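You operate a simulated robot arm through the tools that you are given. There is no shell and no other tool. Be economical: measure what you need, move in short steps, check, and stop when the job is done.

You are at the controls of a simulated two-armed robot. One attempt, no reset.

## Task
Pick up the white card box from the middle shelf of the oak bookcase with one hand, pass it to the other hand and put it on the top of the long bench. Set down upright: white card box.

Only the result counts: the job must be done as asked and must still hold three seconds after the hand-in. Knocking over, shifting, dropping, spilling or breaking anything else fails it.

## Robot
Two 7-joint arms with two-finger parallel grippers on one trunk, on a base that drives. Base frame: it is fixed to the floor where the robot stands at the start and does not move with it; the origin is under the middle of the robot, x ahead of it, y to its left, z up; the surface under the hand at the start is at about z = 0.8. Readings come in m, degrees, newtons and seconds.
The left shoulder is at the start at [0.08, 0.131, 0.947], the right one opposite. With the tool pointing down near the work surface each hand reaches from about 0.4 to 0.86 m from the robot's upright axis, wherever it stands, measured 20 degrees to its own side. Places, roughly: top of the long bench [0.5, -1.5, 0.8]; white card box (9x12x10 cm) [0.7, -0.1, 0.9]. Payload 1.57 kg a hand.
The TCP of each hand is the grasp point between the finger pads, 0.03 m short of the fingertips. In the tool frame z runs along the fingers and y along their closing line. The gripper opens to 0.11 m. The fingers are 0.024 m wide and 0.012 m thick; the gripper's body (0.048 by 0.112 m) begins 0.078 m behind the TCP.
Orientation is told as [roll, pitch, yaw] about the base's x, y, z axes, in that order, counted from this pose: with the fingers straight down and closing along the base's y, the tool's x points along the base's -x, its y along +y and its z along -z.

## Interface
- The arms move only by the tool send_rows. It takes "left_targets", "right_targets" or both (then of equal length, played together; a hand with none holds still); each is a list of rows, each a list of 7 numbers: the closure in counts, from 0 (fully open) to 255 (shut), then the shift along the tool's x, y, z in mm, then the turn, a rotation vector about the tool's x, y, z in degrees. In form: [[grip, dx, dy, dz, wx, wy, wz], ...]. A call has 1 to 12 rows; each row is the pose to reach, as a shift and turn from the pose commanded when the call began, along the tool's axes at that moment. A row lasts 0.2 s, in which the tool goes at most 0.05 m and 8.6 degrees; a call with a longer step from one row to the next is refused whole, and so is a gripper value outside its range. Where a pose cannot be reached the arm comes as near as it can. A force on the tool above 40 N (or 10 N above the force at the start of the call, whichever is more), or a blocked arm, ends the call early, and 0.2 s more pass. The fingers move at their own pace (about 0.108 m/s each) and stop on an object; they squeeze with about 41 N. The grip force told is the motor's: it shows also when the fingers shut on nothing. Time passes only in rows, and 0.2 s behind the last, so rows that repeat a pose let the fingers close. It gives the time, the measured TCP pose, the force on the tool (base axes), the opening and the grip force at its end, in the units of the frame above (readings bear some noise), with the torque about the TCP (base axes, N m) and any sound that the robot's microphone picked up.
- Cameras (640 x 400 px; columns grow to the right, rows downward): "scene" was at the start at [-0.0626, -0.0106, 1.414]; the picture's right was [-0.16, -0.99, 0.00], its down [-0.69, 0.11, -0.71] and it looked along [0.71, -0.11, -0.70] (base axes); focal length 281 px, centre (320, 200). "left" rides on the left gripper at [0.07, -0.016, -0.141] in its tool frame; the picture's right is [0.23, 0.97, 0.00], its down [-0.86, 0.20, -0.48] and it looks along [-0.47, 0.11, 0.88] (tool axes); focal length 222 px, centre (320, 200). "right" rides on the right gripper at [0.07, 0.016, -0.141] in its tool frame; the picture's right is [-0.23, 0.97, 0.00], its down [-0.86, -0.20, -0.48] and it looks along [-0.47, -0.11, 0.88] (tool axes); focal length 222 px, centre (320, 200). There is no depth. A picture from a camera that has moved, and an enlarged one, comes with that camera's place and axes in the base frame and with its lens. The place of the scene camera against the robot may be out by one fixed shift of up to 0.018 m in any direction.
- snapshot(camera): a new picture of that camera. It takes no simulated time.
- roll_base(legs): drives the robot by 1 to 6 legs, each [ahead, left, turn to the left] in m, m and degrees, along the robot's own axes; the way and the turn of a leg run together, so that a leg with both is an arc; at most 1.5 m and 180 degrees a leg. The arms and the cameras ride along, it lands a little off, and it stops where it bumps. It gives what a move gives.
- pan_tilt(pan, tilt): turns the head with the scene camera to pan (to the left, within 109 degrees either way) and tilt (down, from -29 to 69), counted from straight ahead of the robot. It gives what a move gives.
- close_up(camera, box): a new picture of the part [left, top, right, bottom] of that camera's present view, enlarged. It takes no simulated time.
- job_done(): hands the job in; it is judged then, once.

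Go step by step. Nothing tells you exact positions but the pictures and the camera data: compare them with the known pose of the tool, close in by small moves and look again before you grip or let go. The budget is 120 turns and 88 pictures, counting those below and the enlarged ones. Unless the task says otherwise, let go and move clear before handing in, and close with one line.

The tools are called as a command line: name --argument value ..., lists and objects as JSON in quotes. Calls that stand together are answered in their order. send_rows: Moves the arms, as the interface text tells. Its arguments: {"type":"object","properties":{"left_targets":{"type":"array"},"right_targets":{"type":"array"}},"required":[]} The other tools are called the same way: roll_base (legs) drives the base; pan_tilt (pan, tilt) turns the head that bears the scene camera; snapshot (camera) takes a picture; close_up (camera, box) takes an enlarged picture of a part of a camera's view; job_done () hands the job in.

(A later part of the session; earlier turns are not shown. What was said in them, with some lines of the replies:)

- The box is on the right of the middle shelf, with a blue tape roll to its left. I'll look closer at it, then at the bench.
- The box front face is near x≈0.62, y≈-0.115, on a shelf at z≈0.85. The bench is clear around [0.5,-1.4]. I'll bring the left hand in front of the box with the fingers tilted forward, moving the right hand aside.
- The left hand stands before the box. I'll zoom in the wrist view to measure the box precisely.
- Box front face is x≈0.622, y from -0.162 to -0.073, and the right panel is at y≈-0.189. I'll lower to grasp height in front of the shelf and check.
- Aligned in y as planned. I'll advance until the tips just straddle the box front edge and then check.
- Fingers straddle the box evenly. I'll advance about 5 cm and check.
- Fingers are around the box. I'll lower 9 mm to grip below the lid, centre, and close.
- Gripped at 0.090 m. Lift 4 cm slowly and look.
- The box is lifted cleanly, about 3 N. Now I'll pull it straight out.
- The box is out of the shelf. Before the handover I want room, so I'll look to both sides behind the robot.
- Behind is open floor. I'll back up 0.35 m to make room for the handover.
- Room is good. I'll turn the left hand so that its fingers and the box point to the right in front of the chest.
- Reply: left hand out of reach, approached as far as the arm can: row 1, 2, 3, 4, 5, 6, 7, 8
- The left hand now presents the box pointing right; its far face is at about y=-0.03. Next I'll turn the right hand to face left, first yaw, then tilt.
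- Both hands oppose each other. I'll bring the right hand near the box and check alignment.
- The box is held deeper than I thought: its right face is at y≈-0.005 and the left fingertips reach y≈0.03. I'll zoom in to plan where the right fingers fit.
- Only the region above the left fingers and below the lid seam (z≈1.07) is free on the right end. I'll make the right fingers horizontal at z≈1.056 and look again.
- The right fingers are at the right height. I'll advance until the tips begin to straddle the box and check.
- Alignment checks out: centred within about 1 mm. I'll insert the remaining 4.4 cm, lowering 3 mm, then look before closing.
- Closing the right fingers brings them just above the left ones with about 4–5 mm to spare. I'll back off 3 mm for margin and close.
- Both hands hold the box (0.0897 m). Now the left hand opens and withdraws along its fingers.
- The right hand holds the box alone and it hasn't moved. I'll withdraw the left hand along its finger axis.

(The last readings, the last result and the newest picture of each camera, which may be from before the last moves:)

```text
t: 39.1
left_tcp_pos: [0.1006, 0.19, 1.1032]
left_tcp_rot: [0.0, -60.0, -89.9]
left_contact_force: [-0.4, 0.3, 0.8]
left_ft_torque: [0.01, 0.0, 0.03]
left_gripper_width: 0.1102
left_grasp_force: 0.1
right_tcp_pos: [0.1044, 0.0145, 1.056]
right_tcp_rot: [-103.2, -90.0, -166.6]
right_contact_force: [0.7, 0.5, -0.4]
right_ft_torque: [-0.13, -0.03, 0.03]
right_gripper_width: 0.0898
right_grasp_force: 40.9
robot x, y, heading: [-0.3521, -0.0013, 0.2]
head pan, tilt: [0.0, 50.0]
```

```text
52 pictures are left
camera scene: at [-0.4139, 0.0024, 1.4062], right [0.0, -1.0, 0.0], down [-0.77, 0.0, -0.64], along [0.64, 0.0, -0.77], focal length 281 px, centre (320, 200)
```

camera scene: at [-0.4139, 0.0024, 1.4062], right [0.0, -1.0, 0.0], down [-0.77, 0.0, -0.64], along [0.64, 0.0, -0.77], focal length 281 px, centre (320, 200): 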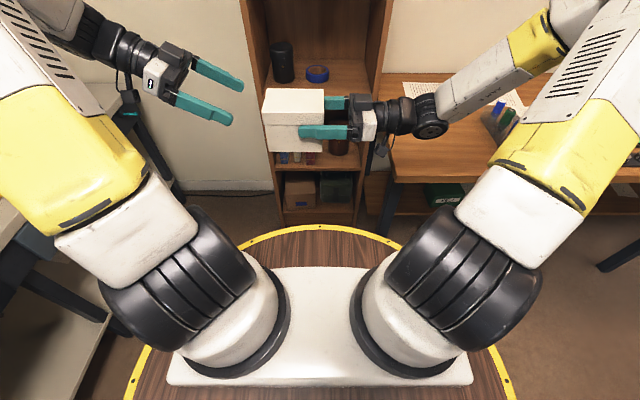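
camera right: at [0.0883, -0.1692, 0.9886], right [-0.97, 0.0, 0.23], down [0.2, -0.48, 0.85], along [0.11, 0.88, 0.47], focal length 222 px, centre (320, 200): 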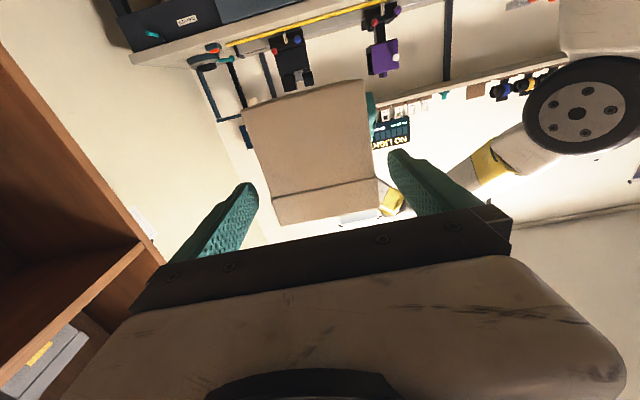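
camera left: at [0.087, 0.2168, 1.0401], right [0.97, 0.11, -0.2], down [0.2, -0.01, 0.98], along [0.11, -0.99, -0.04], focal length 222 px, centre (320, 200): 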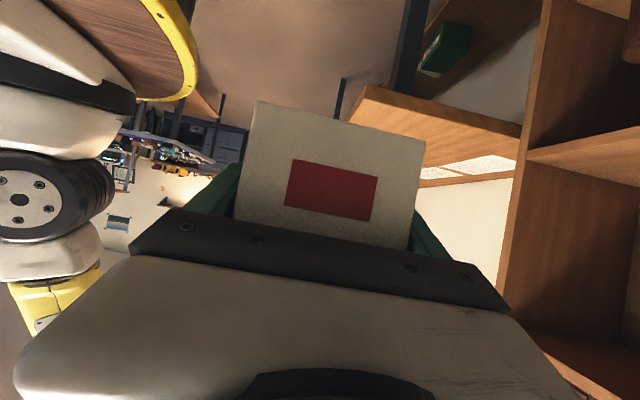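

Handover complete. I'll swing the right hand so the box points forward again.

send_rows --right_targets '[[255, -4, -4, -19, 8.2, 0, 0], [255, -9, -8, -39, 16.4, 0, 0], [255, -13, -12, -58, 24.5, 0, 0], [255, -18, -16, -78, 32.7, 0, 0], [255, -22, -20, -97, 40.9, 0, 0], [255, -27, -24, -117, 49.1, 0, 0], [255, -31, -28, -137, 57.3, 0, 0], [255, -36, -32, -156, 65.5, 0, 0], [255, -40, -36, -176, 73.6, 0, 0], [255, -45, -40, -195, 81.8, 0, 0], [255, -50, -45, -215, 90, 0, 0], [255, -50, -45, -215, 90, 0, 0]]'

snapshot --camera "scene"

snapshot --camera "right"

```text
t: 41.7
left_tcp_pos: [0.101, 0.1896, 1.1027]
left_tcp_rot: [0.0, -60.0, -89.9]
left_contact_force: [0.1, -0.6, -0.2]
left_ft_torque: [0.02, 0.0, -0.02]
left_gripper_width: 0.1101
left_grasp_force: 0.2
right_tcp_pos: [0.2514, -0.2383, 1.112]
right_tcp_rot: [141.1, -90.0, -141.1]
right_contact_force: [-0.6, -0.8, -2.8]
right_ft_torque: [-0.04, 0.14, 0.03]
right_gripper_width: 0.0896
right_grasp_force: 41.1
right hand out of reach, approached as far as the arm can: row 4, 5, 6, 7, 8, 9, 10, 11, 12
robot x, y, heading: [-0.3475, -0.0017, -0.1]
head pan, tilt: [0.0, 50.0]
```

```text
51 pictures are left
camera scene: at [-0.4139, 0.0023, 1.4062], right [0.0, -1.0, 0.0], down [-0.77, 0.0, -0.64], along [0.64, 0.0, -0.77], focal length 281 px, centre (320, 200)
```

scene: 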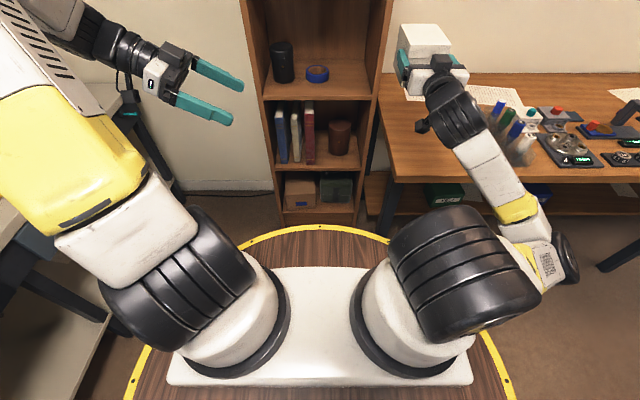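

```text
50 pictures are left
camera right: at [0.1098, -0.2225, 1.0416], right [0.0, 0.97, 0.23], down [-0.48, -0.2, 0.85], along [0.88, -0.11, 0.47], focal length 222 px, centre (320, 200)
```

right: 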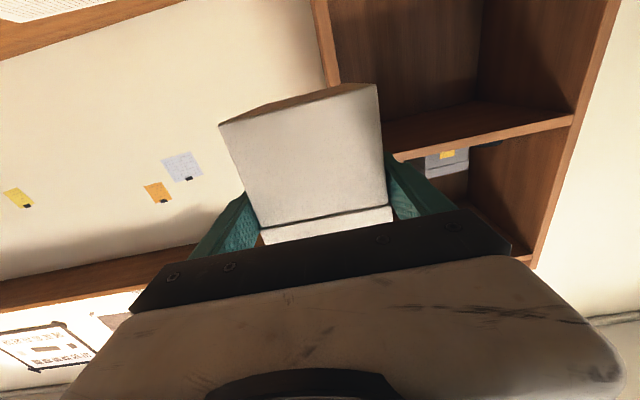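

The right arm took a slightly different reach, but the hand now points forward, level, with the box. I'll re-sync the commanded pose with a small forward move and see.

send_rows --right_targets '[[255, 2, -5, 25, 0, 0, 0], [255, 4, -10, 50, 0, 0, 0], [255, 6, -15, 75, 0, 0, 0], [255, 6, -20, 105, 0, 0, 0], [255, 6, -20, 105, 0, 0, 0]]'

```text
t: 42.9
left_tcp_pos: [0.1007, 0.19, 1.1038]
left_tcp_rot: [0.0, -59.9, -89.8]
left_contact_force: [1.0, 0.6, 0.7]
left_ft_torque: [-0.01, 0.03, -0.03]
left_gripper_width: 0.1098
left_grasp_force: 0.1
right_tcp_pos: [0.3551, -0.262, 1.1063]
right_tcp_rot: [124.7, -90.0, -124.6]
right_contact_force: [0.4, 0.8, -3.2]
right_ft_torque: [0.02, 0.11, -0.03]
right_gripper_width: 0.0897
right_grasp_force: 41.1
robot x, y, heading: [-0.348, 0.001, -0.1]
head pan, tilt: [0.0, 50.0]
```

The arm follows accurately now. I'll back up and drive to the right to the free stretch of the bench near y≈-1.45, then look.

roll_base --legs '[[-0.3, 0, 0], [0, -1.2, 0]]'

pan_tilt --pan -15 --tilt 40

snapshot --camera "scene"

```text
t: 50.7
left_tcp_pos: [-0.2068, -1.015, 1.1037]
left_tcp_rot: [0.1, -60.0, -90.2]
left_contact_force: [-0.8, -0.3, -0.3]
left_ft_torque: [-0.03, -0.03, -0.02]
left_gripper_width: 0.1101
left_grasp_force: 0.0
right_tcp_pos: [0.0452, -1.4665, 1.1067]
right_tcp_rot: [128.8, -90.0, -129.0]
right_contact_force: [-0.6, 0.2, -2.7]
right_ft_torque: [0.0, 0.1, 0.02]
right_gripper_width: 0.0898
right_grasp_force: 41.3
robot x, y, heading: [-0.6584, -1.2028, -0.2]
head pan, tilt: [0.0, 50.0]
```

```text
t: 51.4
left_tcp_pos: [-0.2064, -1.0144, 1.1032]
left_tcp_rot: [0.0, -60.0, -90.3]
left_contact_force: [0.1, -0.6, 0.1]
left_ft_torque: [-0.02, -0.01, 0.01]
left_gripper_width: 0.1097
left_grasp_force: 0.0
right_tcp_pos: [0.0449, -1.4663, 1.1063]
right_tcp_rot: [92.8, -89.9, -92.9]
right_contact_force: [0.1, 0.1, -2.9]
right_ft_torque: [0.01, 0.12, 0.0]
right_gripper_width: 0.0897
right_grasp_force: 41.3
robot x, y, heading: [-0.6514, -1.2001, -0.3]
head pan, tilt: [-15.0, 40.0]
```

```text
49 pictures are left
camera scene: at [-0.7175, -1.2212, 1.4203], right [-0.26, -0.96, 0.0], down [-0.62, 0.17, -0.77], along [0.74, -0.2, -0.64], focal length 281 px, centre (320, 200)
```

scene: 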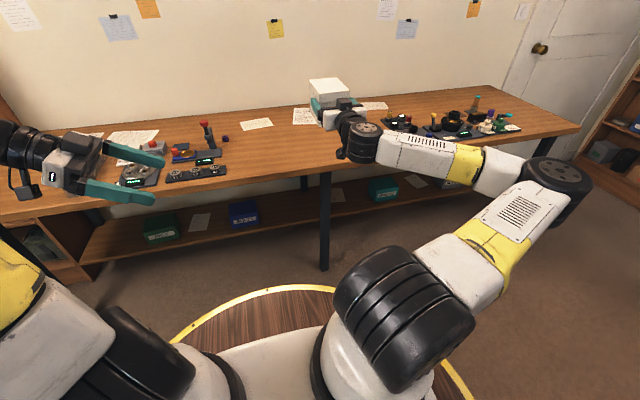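

The bench is clear here. I'll zoom to measure the bench edge and free area around y≈-1.45.

close_up --camera "scene" --box '[220, 60, 400, 200]'

snapshot --camera "left"

```text
2.86 times, centred on (310, 130) of scene
camera zoom: at [-0.7175, -1.2212, 1.4203], right [-0.26, -0.96, 0.0], down [-0.62, 0.17, -0.77], along [0.74, -0.2, -0.64], focal length 802 px, centre (349, 400)
```

zoom: 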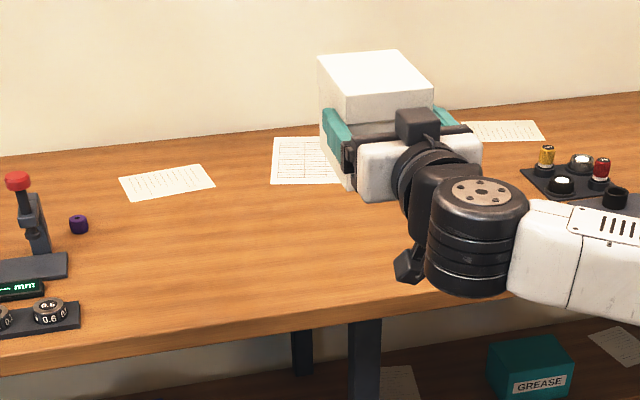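

```text
47 pictures are left
camera left: at [-0.2232, -0.8575, 1.1132], right [0.97, 0.11, -0.2], down [0.2, -0.01, 0.98], along [0.1, -0.99, -0.04], focal length 222 px, centre (320, 200)
```

left: 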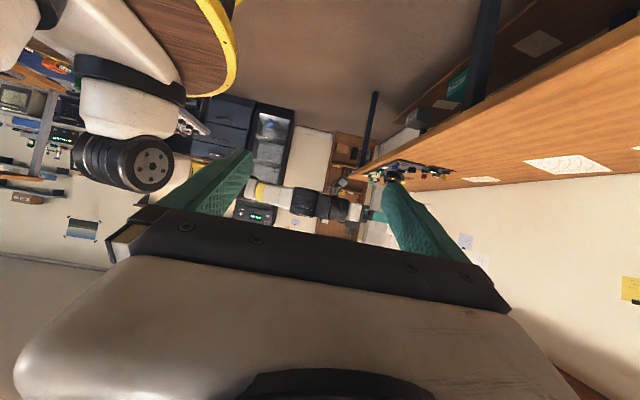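

Edge appears near x≈0.21. I'll cross-check with the left wrist camera.

close_up --camera "left" --box '[360, 0, 640, 200]'

```text
2.00 times, centred on (500, 100) of left
camera zoom: at [-0.2232, -0.8575, 1.1132], right [0.97, 0.11, -0.2], down [0.2, -0.01, 0.98], along [0.1, -0.99, -0.04], focal length 444 px, centre (-40, 400)
```

zoom: 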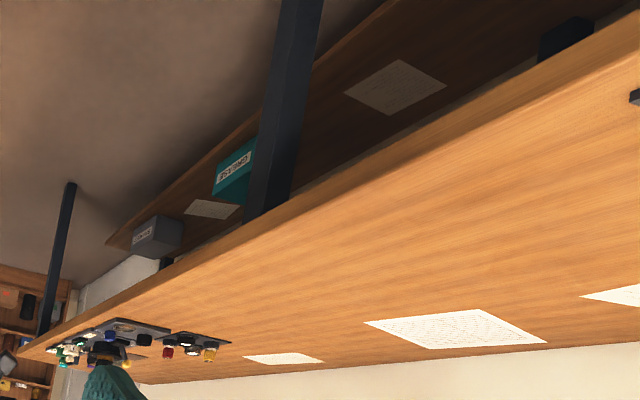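

Edge is at x≈0.17–0.21. I'll place the box with its near face about 5 cm inside the edge, so the hand's low camera stays outside. Driving forward 0.22 m at carrying height.

roll_base --legs '[[0.22, 0, 0]]'

snapshot --camera "scene"

snapshot --camera "left"

```text
t: 53.1
left_tcp_pos: [0.0119, -1.0164, 1.1045]
left_tcp_rot: [0.0, -60.0, -90.3]
left_contact_force: [-0.2, -0.7, 0.1]
left_ft_torque: [0.0, -0.01, 0.01]
left_gripper_width: 0.1099
left_grasp_force: 0.1
right_tcp_pos: [0.2631, -1.47, 1.1073]
right_tcp_rot: [107.1, -90.1, -107.7]
right_contact_force: [0.1, 0.1, -2.7]
right_ft_torque: [-0.01, 0.09, 0.01]
right_gripper_width: 0.0896
right_grasp_force: 40.7
robot x, y, heading: [-0.4414, -1.2047, -0.7]
head pan, tilt: [-15.0, 40.0]
```

```text
45 pictures are left
camera scene: at [-0.4993, -1.2224, 1.4204], right [-0.27, -0.96, 0.0], down [-0.62, 0.17, -0.77], along [0.74, -0.2, -0.64], focal length 281 px, centre (320, 200)
```

scene: 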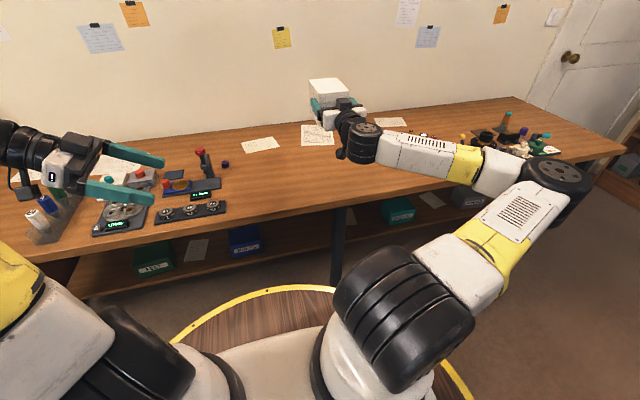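

```text
44 pictures are left
camera left: at [-0.0043, -0.8597, 1.1132], right [0.97, 0.11, -0.2], down [0.2, -0.01, 0.98], along [0.1, -0.99, -0.04], focal length 222 px, centre (320, 200)
```

left: 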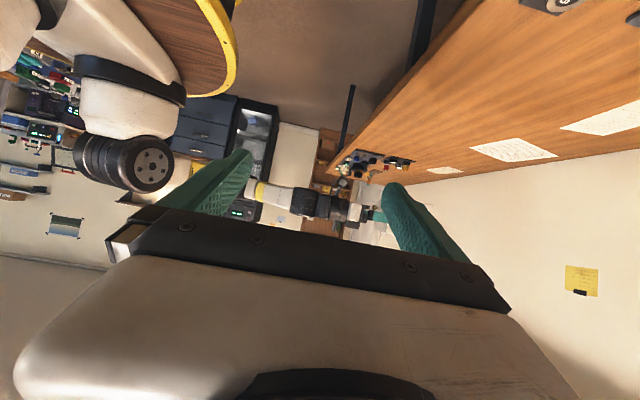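

Estimates of the edge differ, so I'll zoom both cameras on it.

close_up --camera "scene" --box '[270, 130, 390, 220]'

close_up --camera "left" --box '[330, 0, 530, 180]'

```text
4.44 times, centred on (330, 175) of scene
camera zoom: at [-0.4993, -1.2224, 1.4204], right [-0.27, -0.96, 0.0], down [-0.62, 0.17, -0.77], along [0.74, -0.2, -0.64], focal length 1247 px, centre (276, 311)
```

zoom: 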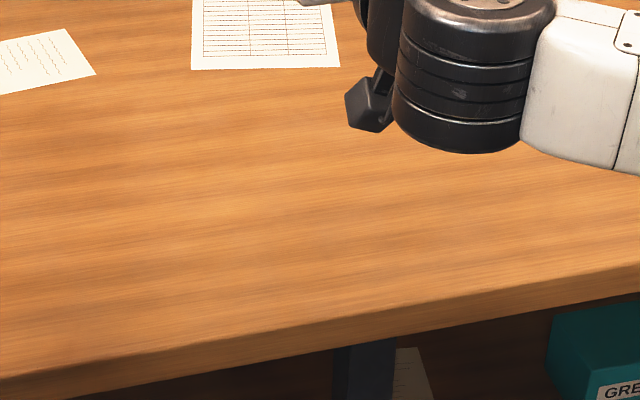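

```text
2.22 times, centred on (430, 90) of left
camera zoom: at [-0.0043, -0.8597, 1.1132], right [0.97, 0.11, -0.2], down [0.2, -0.01, 0.98], along [0.1, -0.99, -0.04], focal length 494 px, centre (76, 444)
```

zoom: 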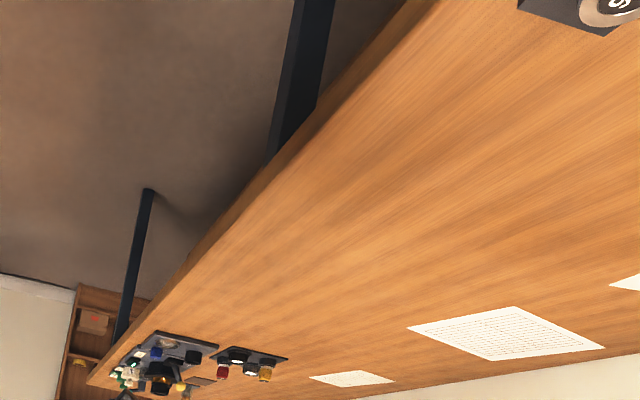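

Edge confirmed at x≈0.20; the box's near face will sit about 5 cm inside it. Lowering to a few centimetres above the top.

send_rows --right_targets '[[255, 15, 0, 0, 0, 0, 0], [255, 40, 0, 0, 0, 0, 0], [255, 65, 0, 0, 0, 0, 0], [255, 90, 0, 0, 0, 0, 0], [255, 115, 0, 0, 0, 0, 0], [255, 140, 0, 0, 0, 0, 0], [255, 165, 0, 0, 0, 0, 0], [255, 190, 0, 0, 0, 0, 0], [255, 208, 0, 0, 0, 0, 0], [255, 215, 0, 0, 0, 0, 0], [255, 215, 0, 0, 0, 0, 0]]'

snapshot --camera "scene"

snapshot --camera "left"

```text
t: 55.5
left_tcp_pos: [0.0124, -1.0172, 1.1038]
left_tcp_rot: [0.0, -60.0, -90.3]
left_contact_force: [0.7, -0.1, 0.3]
left_ft_torque: [0.02, -0.02, 0.0]
left_gripper_width: 0.1097
left_grasp_force: 0.1
right_tcp_pos: [0.2628, -1.4705, 0.892]
right_tcp_rot: [103.0, -90.0, -103.6]
right_contact_force: [0.0, -0.4, -3.2]
right_ft_torque: [0.02, 0.12, -0.03]
right_gripper_width: 0.0899
right_grasp_force: 40.6
robot x, y, heading: [-0.4387, -1.2047, -0.5]
head pan, tilt: [-15.0, 40.0]
```

```text
41 pictures are left
camera scene: at [-0.4993, -1.2224, 1.4204], right [-0.27, -0.96, 0.0], down [-0.62, 0.17, -0.77], along [0.74, -0.2, -0.64], focal length 281 px, centre (320, 200)
```

scene: 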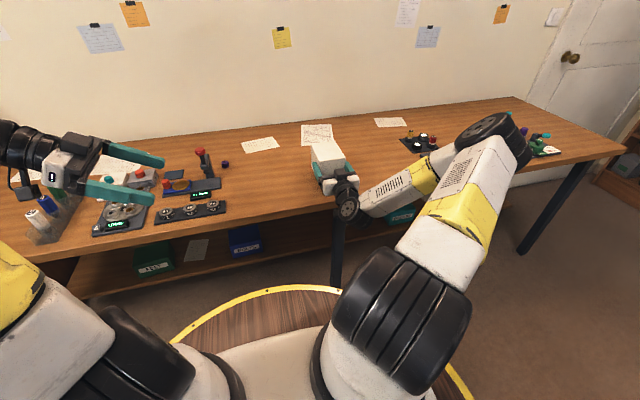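

```text
40 pictures are left
camera left: at [-0.0043, -0.8597, 1.1132], right [0.97, 0.11, -0.2], down [0.2, -0.01, 0.98], along [0.1, -0.99, -0.04], focal length 222 px, centre (320, 200)
```

left: 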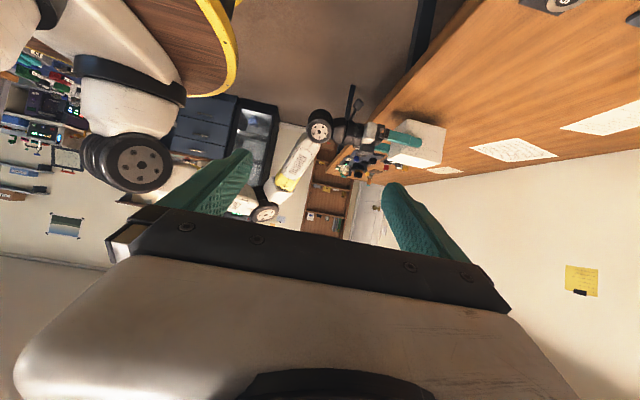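

The hand is over the bench edge. A zoom from the left camera to judge the remaining gap and clearance of the wrist camera.

close_up --camera "left" --box '[290, 80, 470, 200]'

close_up --camera "scene" --box '[280, 110, 400, 230]'

```text
3.33 times, centred on (380, 140) of left
camera zoom: at [-0.0043, -0.8597, 1.1132], right [0.97, 0.11, -0.2], down [0.2, -0.01, 0.98], along [0.1, -0.99, -0.04], focal length 740 px, centre (120, 400)
```

zoom: 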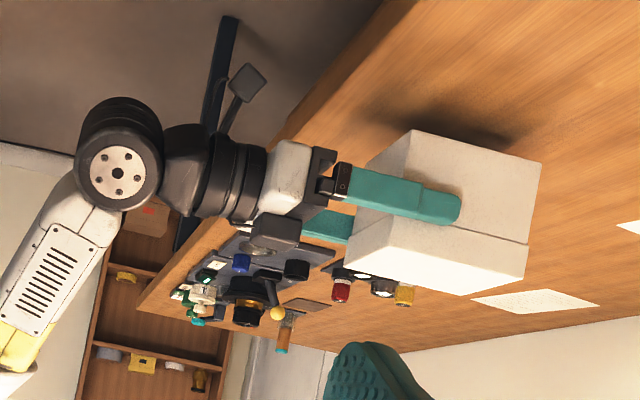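

```text
3.33 times, centred on (340, 170) of scene
camera zoom: at [-0.4993, -1.2224, 1.4204], right [-0.27, -0.96, 0.0], down [-0.62, 0.17, -0.77], along [0.74, -0.2, -0.64], focal length 936 px, centre (253, 300)
```

zoom: 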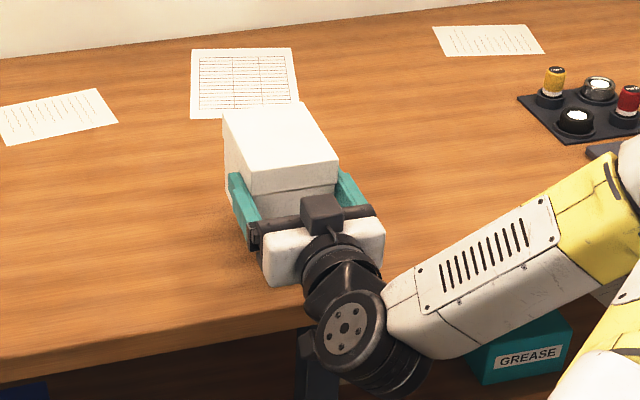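

The box is level and the wrist camera clears the edge. Lowering 30 mm more, slowly.

send_rows --right_targets '[[255, 8, 0, 0, 0, 0, 0], [255, 16, 0, 0, 0, 0, 0], [255, 23, 0, 0, 0, 0, 0], [255, 28, 0, 0, 0, 0, 0], [255, 30, 0, 0, 0, 0, 0]]'

close_up --camera "left" --box '[290, 80, 470, 200]'

```text
t: 56.7
left_tcp_pos: [0.0121, -1.0162, 1.1038]
left_tcp_rot: [0.0, -60.0, -90.4]
left_contact_force: [-0.2, -0.2, -0.3]
left_ft_torque: [0.02, 0.01, -0.02]
left_gripper_width: 0.1098
left_grasp_force: 0.1
right_tcp_pos: [0.2616, -1.4689, 0.8615]
right_tcp_rot: [-171.3, -89.8, 170.9]
right_contact_force: [-1.3, -0.7, 4.1]
right_ft_torque: [-0.19, 0.33, 0.02]
right_gripper_width: 0.0895
right_grasp_force: 41.7
robot x, y, heading: [-0.4417, -1.2064, -0.1]
head pan, tilt: [-15.0, 40.0]
```

```text
3.33 times, centred on (380, 140) of left
camera zoom: at [-0.0044, -0.8598, 1.1133], right [0.97, 0.11, -0.2], down [0.2, -0.01, 0.98], along [0.1, -0.99, -0.04], focal length 740 px, centre (120, 400)
```

zoom: 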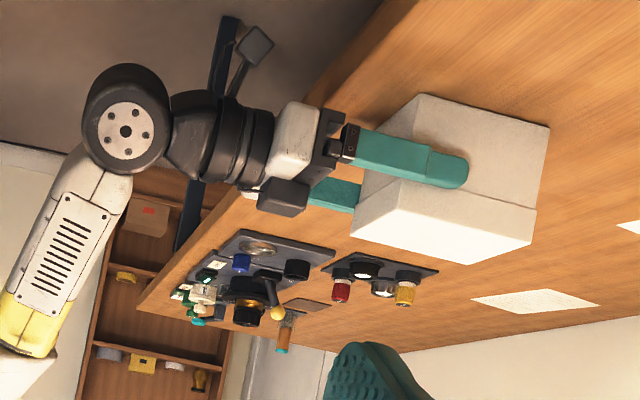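

Contact: about 7 N of load is now on the bench, at z≈0.8615. I'll press down 1.5 mm more to let the box sit flat, then check.

send_rows --right_targets '[[255, 1, 0, 0, 0, 0, 0], [255, 1.5, 0, 0, 0, 0, 0], [255, 1.5, 0, 0, 0, 0, 0]]'

close_up --camera "left" --box '[370, 90, 470, 170]'

close_up --camera "scene" --box '[290, 130, 380, 220]'

```text
t: 57.5
left_tcp_pos: [0.0113, -1.0168, 1.1038]
left_tcp_rot: [0.1, -60.1, -90.4]
left_contact_force: [0.5, 0.4, 0.1]
left_ft_torque: [0.01, 0.0, 0.0]
left_gripper_width: 0.1102
left_grasp_force: 0.0
right_tcp_pos: [0.2615, -1.4674, 0.8619]
right_tcp_rot: [-177.7, -89.7, 177.5]
right_contact_force: [-1.6, 1.3, 25.4]
right_ft_torque: [-0.08, 0.78, 0.02]
right_gripper_width: 0.0899
right_grasp_force: 41.2
robot x, y, heading: [-0.4369, -1.2048, -0.2]
head pan, tilt: [-15.0, 40.0]
```

```text
5.00 times, centred on (420, 130) of left
camera zoom: at [-0.0051, -0.8594, 1.1134], right [0.97, 0.11, -0.2], down [0.2, -0.01, 0.98], along [0.1, -0.99, -0.04], focal length 1111 px, centre (-180, 550)
```

zoom: 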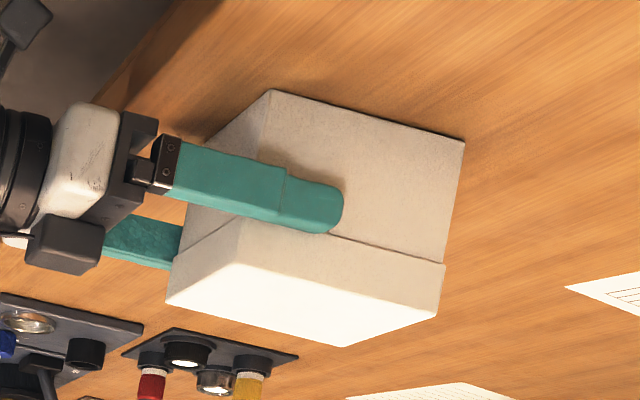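

```text
4.44 times, centred on (335, 175) of scene
camera zoom: at [-0.5003, -1.222, 1.4203], right [-0.27, -0.96, 0.0], down [-0.62, 0.17, -0.77], along [0.74, -0.2, -0.64], focal length 1247 px, centre (253, 311)
```

zoom: 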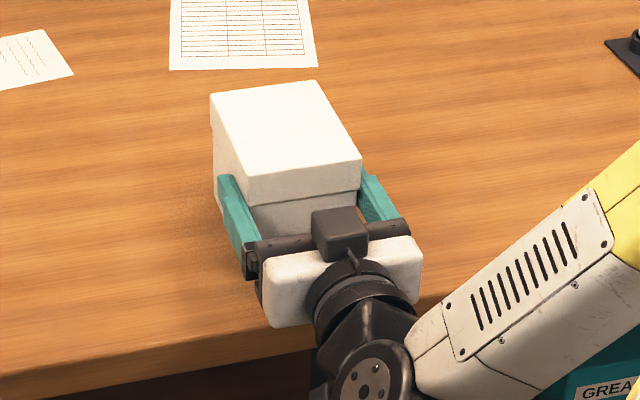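

The near bottom edge bears the load and the far end is about 1–2 mm up. I'll ease up 1 mm and pitch the box forward about 1° to seat it flat.

send_rows --right_targets '[[255, -1.2, 0, 0, 0, 0, 0], [255, -1.2, 0, 0, 0, 0.6, 0], [255, -1.2, 0, 0, 0, 1.0, 0], [255, -1.2, 0, 0, 0, 1.0, 0]]'

close_up --camera "left" --box '[370, 90, 470, 170]'

```text
t: 58.5
left_tcp_pos: [0.012, -1.0164, 1.1035]
left_tcp_rot: [0.0, -60.0, -90.4]
left_contact_force: [-0.1, -0.4, 0.6]
left_ft_torque: [0.04, -0.01, -0.04]
left_gripper_width: 0.1103
left_grasp_force: 0.1
right_tcp_pos: [0.2617, -1.4692, 0.8618]
right_tcp_rot: [0.6, -89.0, -0.8]
right_contact_force: [8.4, 2.8, 15.5]
right_ft_torque: [-0.12, -1.17, 0.14]
right_gripper_width: 0.0896
right_grasp_force: 41.4
robot x, y, heading: [-0.4395, -1.2043, -0.7]
head pan, tilt: [-15.0, 40.0]
```

```text
5.00 times, centred on (420, 130) of left
camera zoom: at [-0.0045, -0.8595, 1.1133], right [0.97, 0.11, -0.2], down [0.2, -0.01, 0.98], along [0.1, -0.99, -0.04], focal length 1111 px, centre (-180, 550)
```

zoom: 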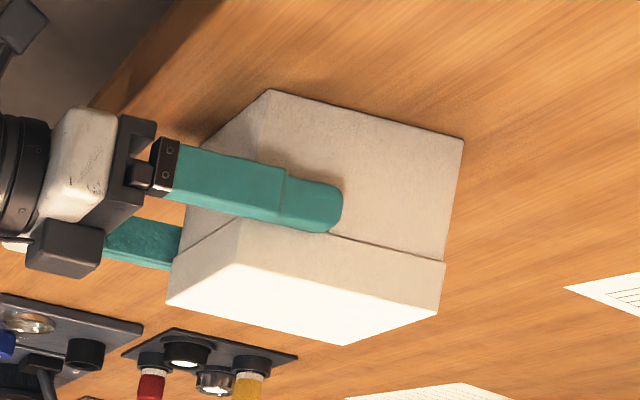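

The load is now on the far end, so the box is flat. I'll relax half of that turn and open the fingers.

send_rows --right_targets '[[255, -0.3, 0, 0, 0, -0.4, 0], [255, -0.3, 0, 0, 0, -0.4, 0], [190, -0.3, 0, 0, 0, -0.4, 0], [120, -0.3, 0, 0, 0, -0.4, 0], [50, -0.3, 0, 0, 0, -0.4, 0], [0, -0.3, 0, 0, 0, -0.4, 0], [0, -0.3, 0, 0, 0, -0.4, 0], [0, -0.3, 0, 0, 0, -0.4, 0]]'

close_up --camera "left" --box '[290, 80, 470, 200]'

snapshot --camera "right"

```text
t: 60.3
left_tcp_pos: [0.0117, -1.0167, 1.1023]
left_tcp_rot: [0.1, -60.0, -90.3]
left_contact_force: [0.6, -0.1, 0.7]
left_ft_torque: [0.01, 0.02, -0.01]
left_gripper_width: 0.11
left_grasp_force: 0.1
right_tcp_pos: [0.2608, -1.4699, 0.8614]
right_tcp_rot: [1.2, -89.4, -1.7]
right_contact_force: [-0.3, 0.3, 1.1]
right_ft_torque: [0.0, 0.03, 0.0]
right_gripper_width: 0.1102
right_grasp_force: 0.0
robot x, y, heading: [-0.4375, -1.204, -0.5]
head pan, tilt: [-15.0, 40.0]
```

```text
3.33 times, centred on (380, 140) of left
camera zoom: at [-0.0044, -0.8597, 1.1132], right [0.97, 0.11, -0.2], down [0.2, -0.01, 0.98], along [0.1, -0.99, -0.04], focal length 740 px, centre (120, 400)
```

zoom: 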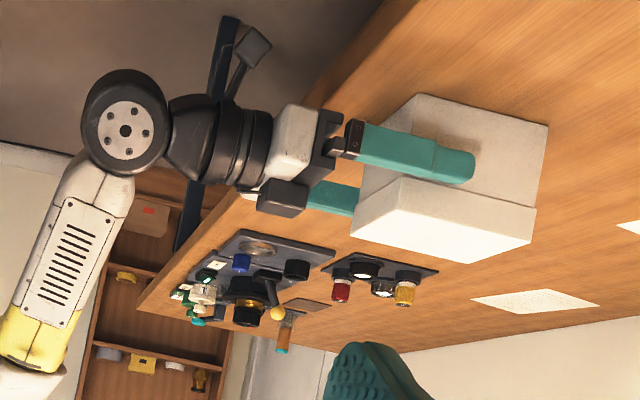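

```text
32 pictures are left
camera right: at [0.1183, -1.4521, 0.7924], right [0.01, 0.97, 0.23], down [-0.47, -0.2, 0.86], along [0.88, -0.11, 0.46], focal length 222 px, centre (320, 200)
```

right: 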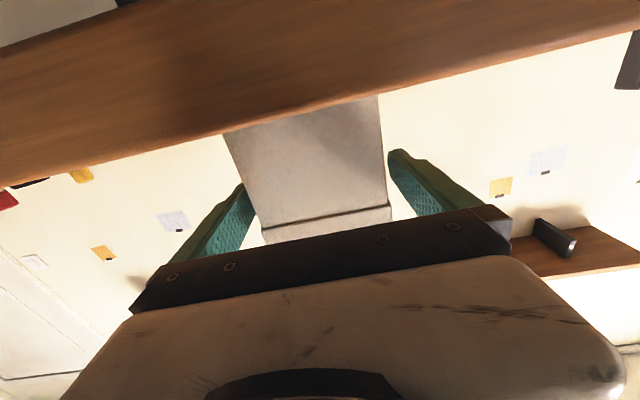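

Released; the box stands on the bench with free fingers on both sides. Retreating straight back.

send_rows --right_targets '[[0, 0, 0, -15, 0, 0, 0], [0, 0, 0, -30, 0, 0, 0], [0, 0, 0, -45, 0, 0, 0], [0, 0, 0, -60, 0, 0, 0], [0, 0, 0, -80, 0, 0, 0], [0, 0, 0, -80, 0, 0, 0]]'

close_up --camera "left" --box '[290, 80, 470, 200]'

```text
t: 61.7
left_tcp_pos: [0.0127, -1.0174, 1.1034]
left_tcp_rot: [0.1, -59.9, -90.2]
left_contact_force: [-0.4, 0.1, -0.1]
left_ft_torque: [0.0, 0.01, 0.01]
left_gripper_width: 0.1099
left_grasp_force: 0.0
right_tcp_pos: [0.1819, -1.4658, 0.8603]
right_tcp_rot: [0.8, -89.4, -1.2]
right_contact_force: [-0.7, 0.1, 0.3]
right_ft_torque: [-0.01, 0.03, 0.06]
right_gripper_width: 0.1099
right_grasp_force: 0.0
robot x, y, heading: [-0.4409, -1.2035, -0.5]
head pan, tilt: [-15.0, 40.0]
```

```text
3.33 times, centred on (380, 140) of left
camera zoom: at [-0.0043, -0.8597, 1.1132], right [0.97, 0.11, -0.2], down [0.2, -0.01, 0.98], along [0.1, -0.99, -0.04], focal length 740 px, centre (120, 400)
```

zoom: 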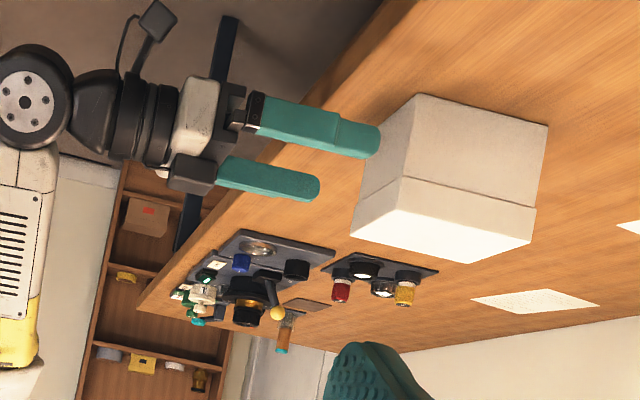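

The box stands upright and undisturbed. I'll back the robot away and take a last look.

roll_base --legs '[[-0.25, 0, 0]]'

snapshot --camera "scene"

```text
t: 63.5
left_tcp_pos: [-0.2308, -1.0128, 1.1027]
left_tcp_rot: [0.0, -60.1, -89.9]
left_contact_force: [-0.5, 0.0, 0.2]
left_ft_torque: [-0.02, -0.01, 0.02]
left_gripper_width: 0.11
left_grasp_force: 0.2
right_tcp_pos: [-0.0585, -1.4621, 0.8607]
right_tcp_rot: [0.9, -89.5, -1.0]
right_contact_force: [-0.6, 0.0, 0.3]
right_ft_torque: [-0.02, 0.01, 0.02]
right_gripper_width: 0.11
right_grasp_force: 0.1
robot x, y, heading: [-0.6808, -1.2042, 0.0]
head pan, tilt: [-15.0, 40.0]
```

```text
30 pictures are left
camera scene: at [-0.7405, -1.2218, 1.4204], right [-0.26, -0.97, 0.0], down [-0.62, 0.17, -0.77], along [0.74, -0.2, -0.64], focal length 281 px, centre (320, 200)
```

scene: 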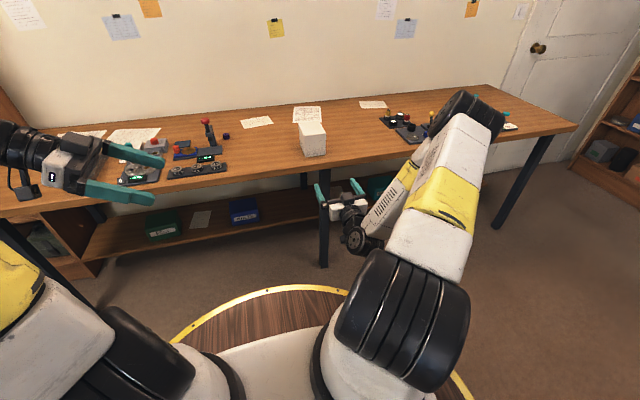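

The box stands upright on the bench and both hands are clear, so I'm handing in.

job_done

```text
The job is handed in.
```

The white card box went from the middle shelf to the left hand, across to the right hand, and now stands upright on the long bench, with nothing else touched that I could see in the pictures.
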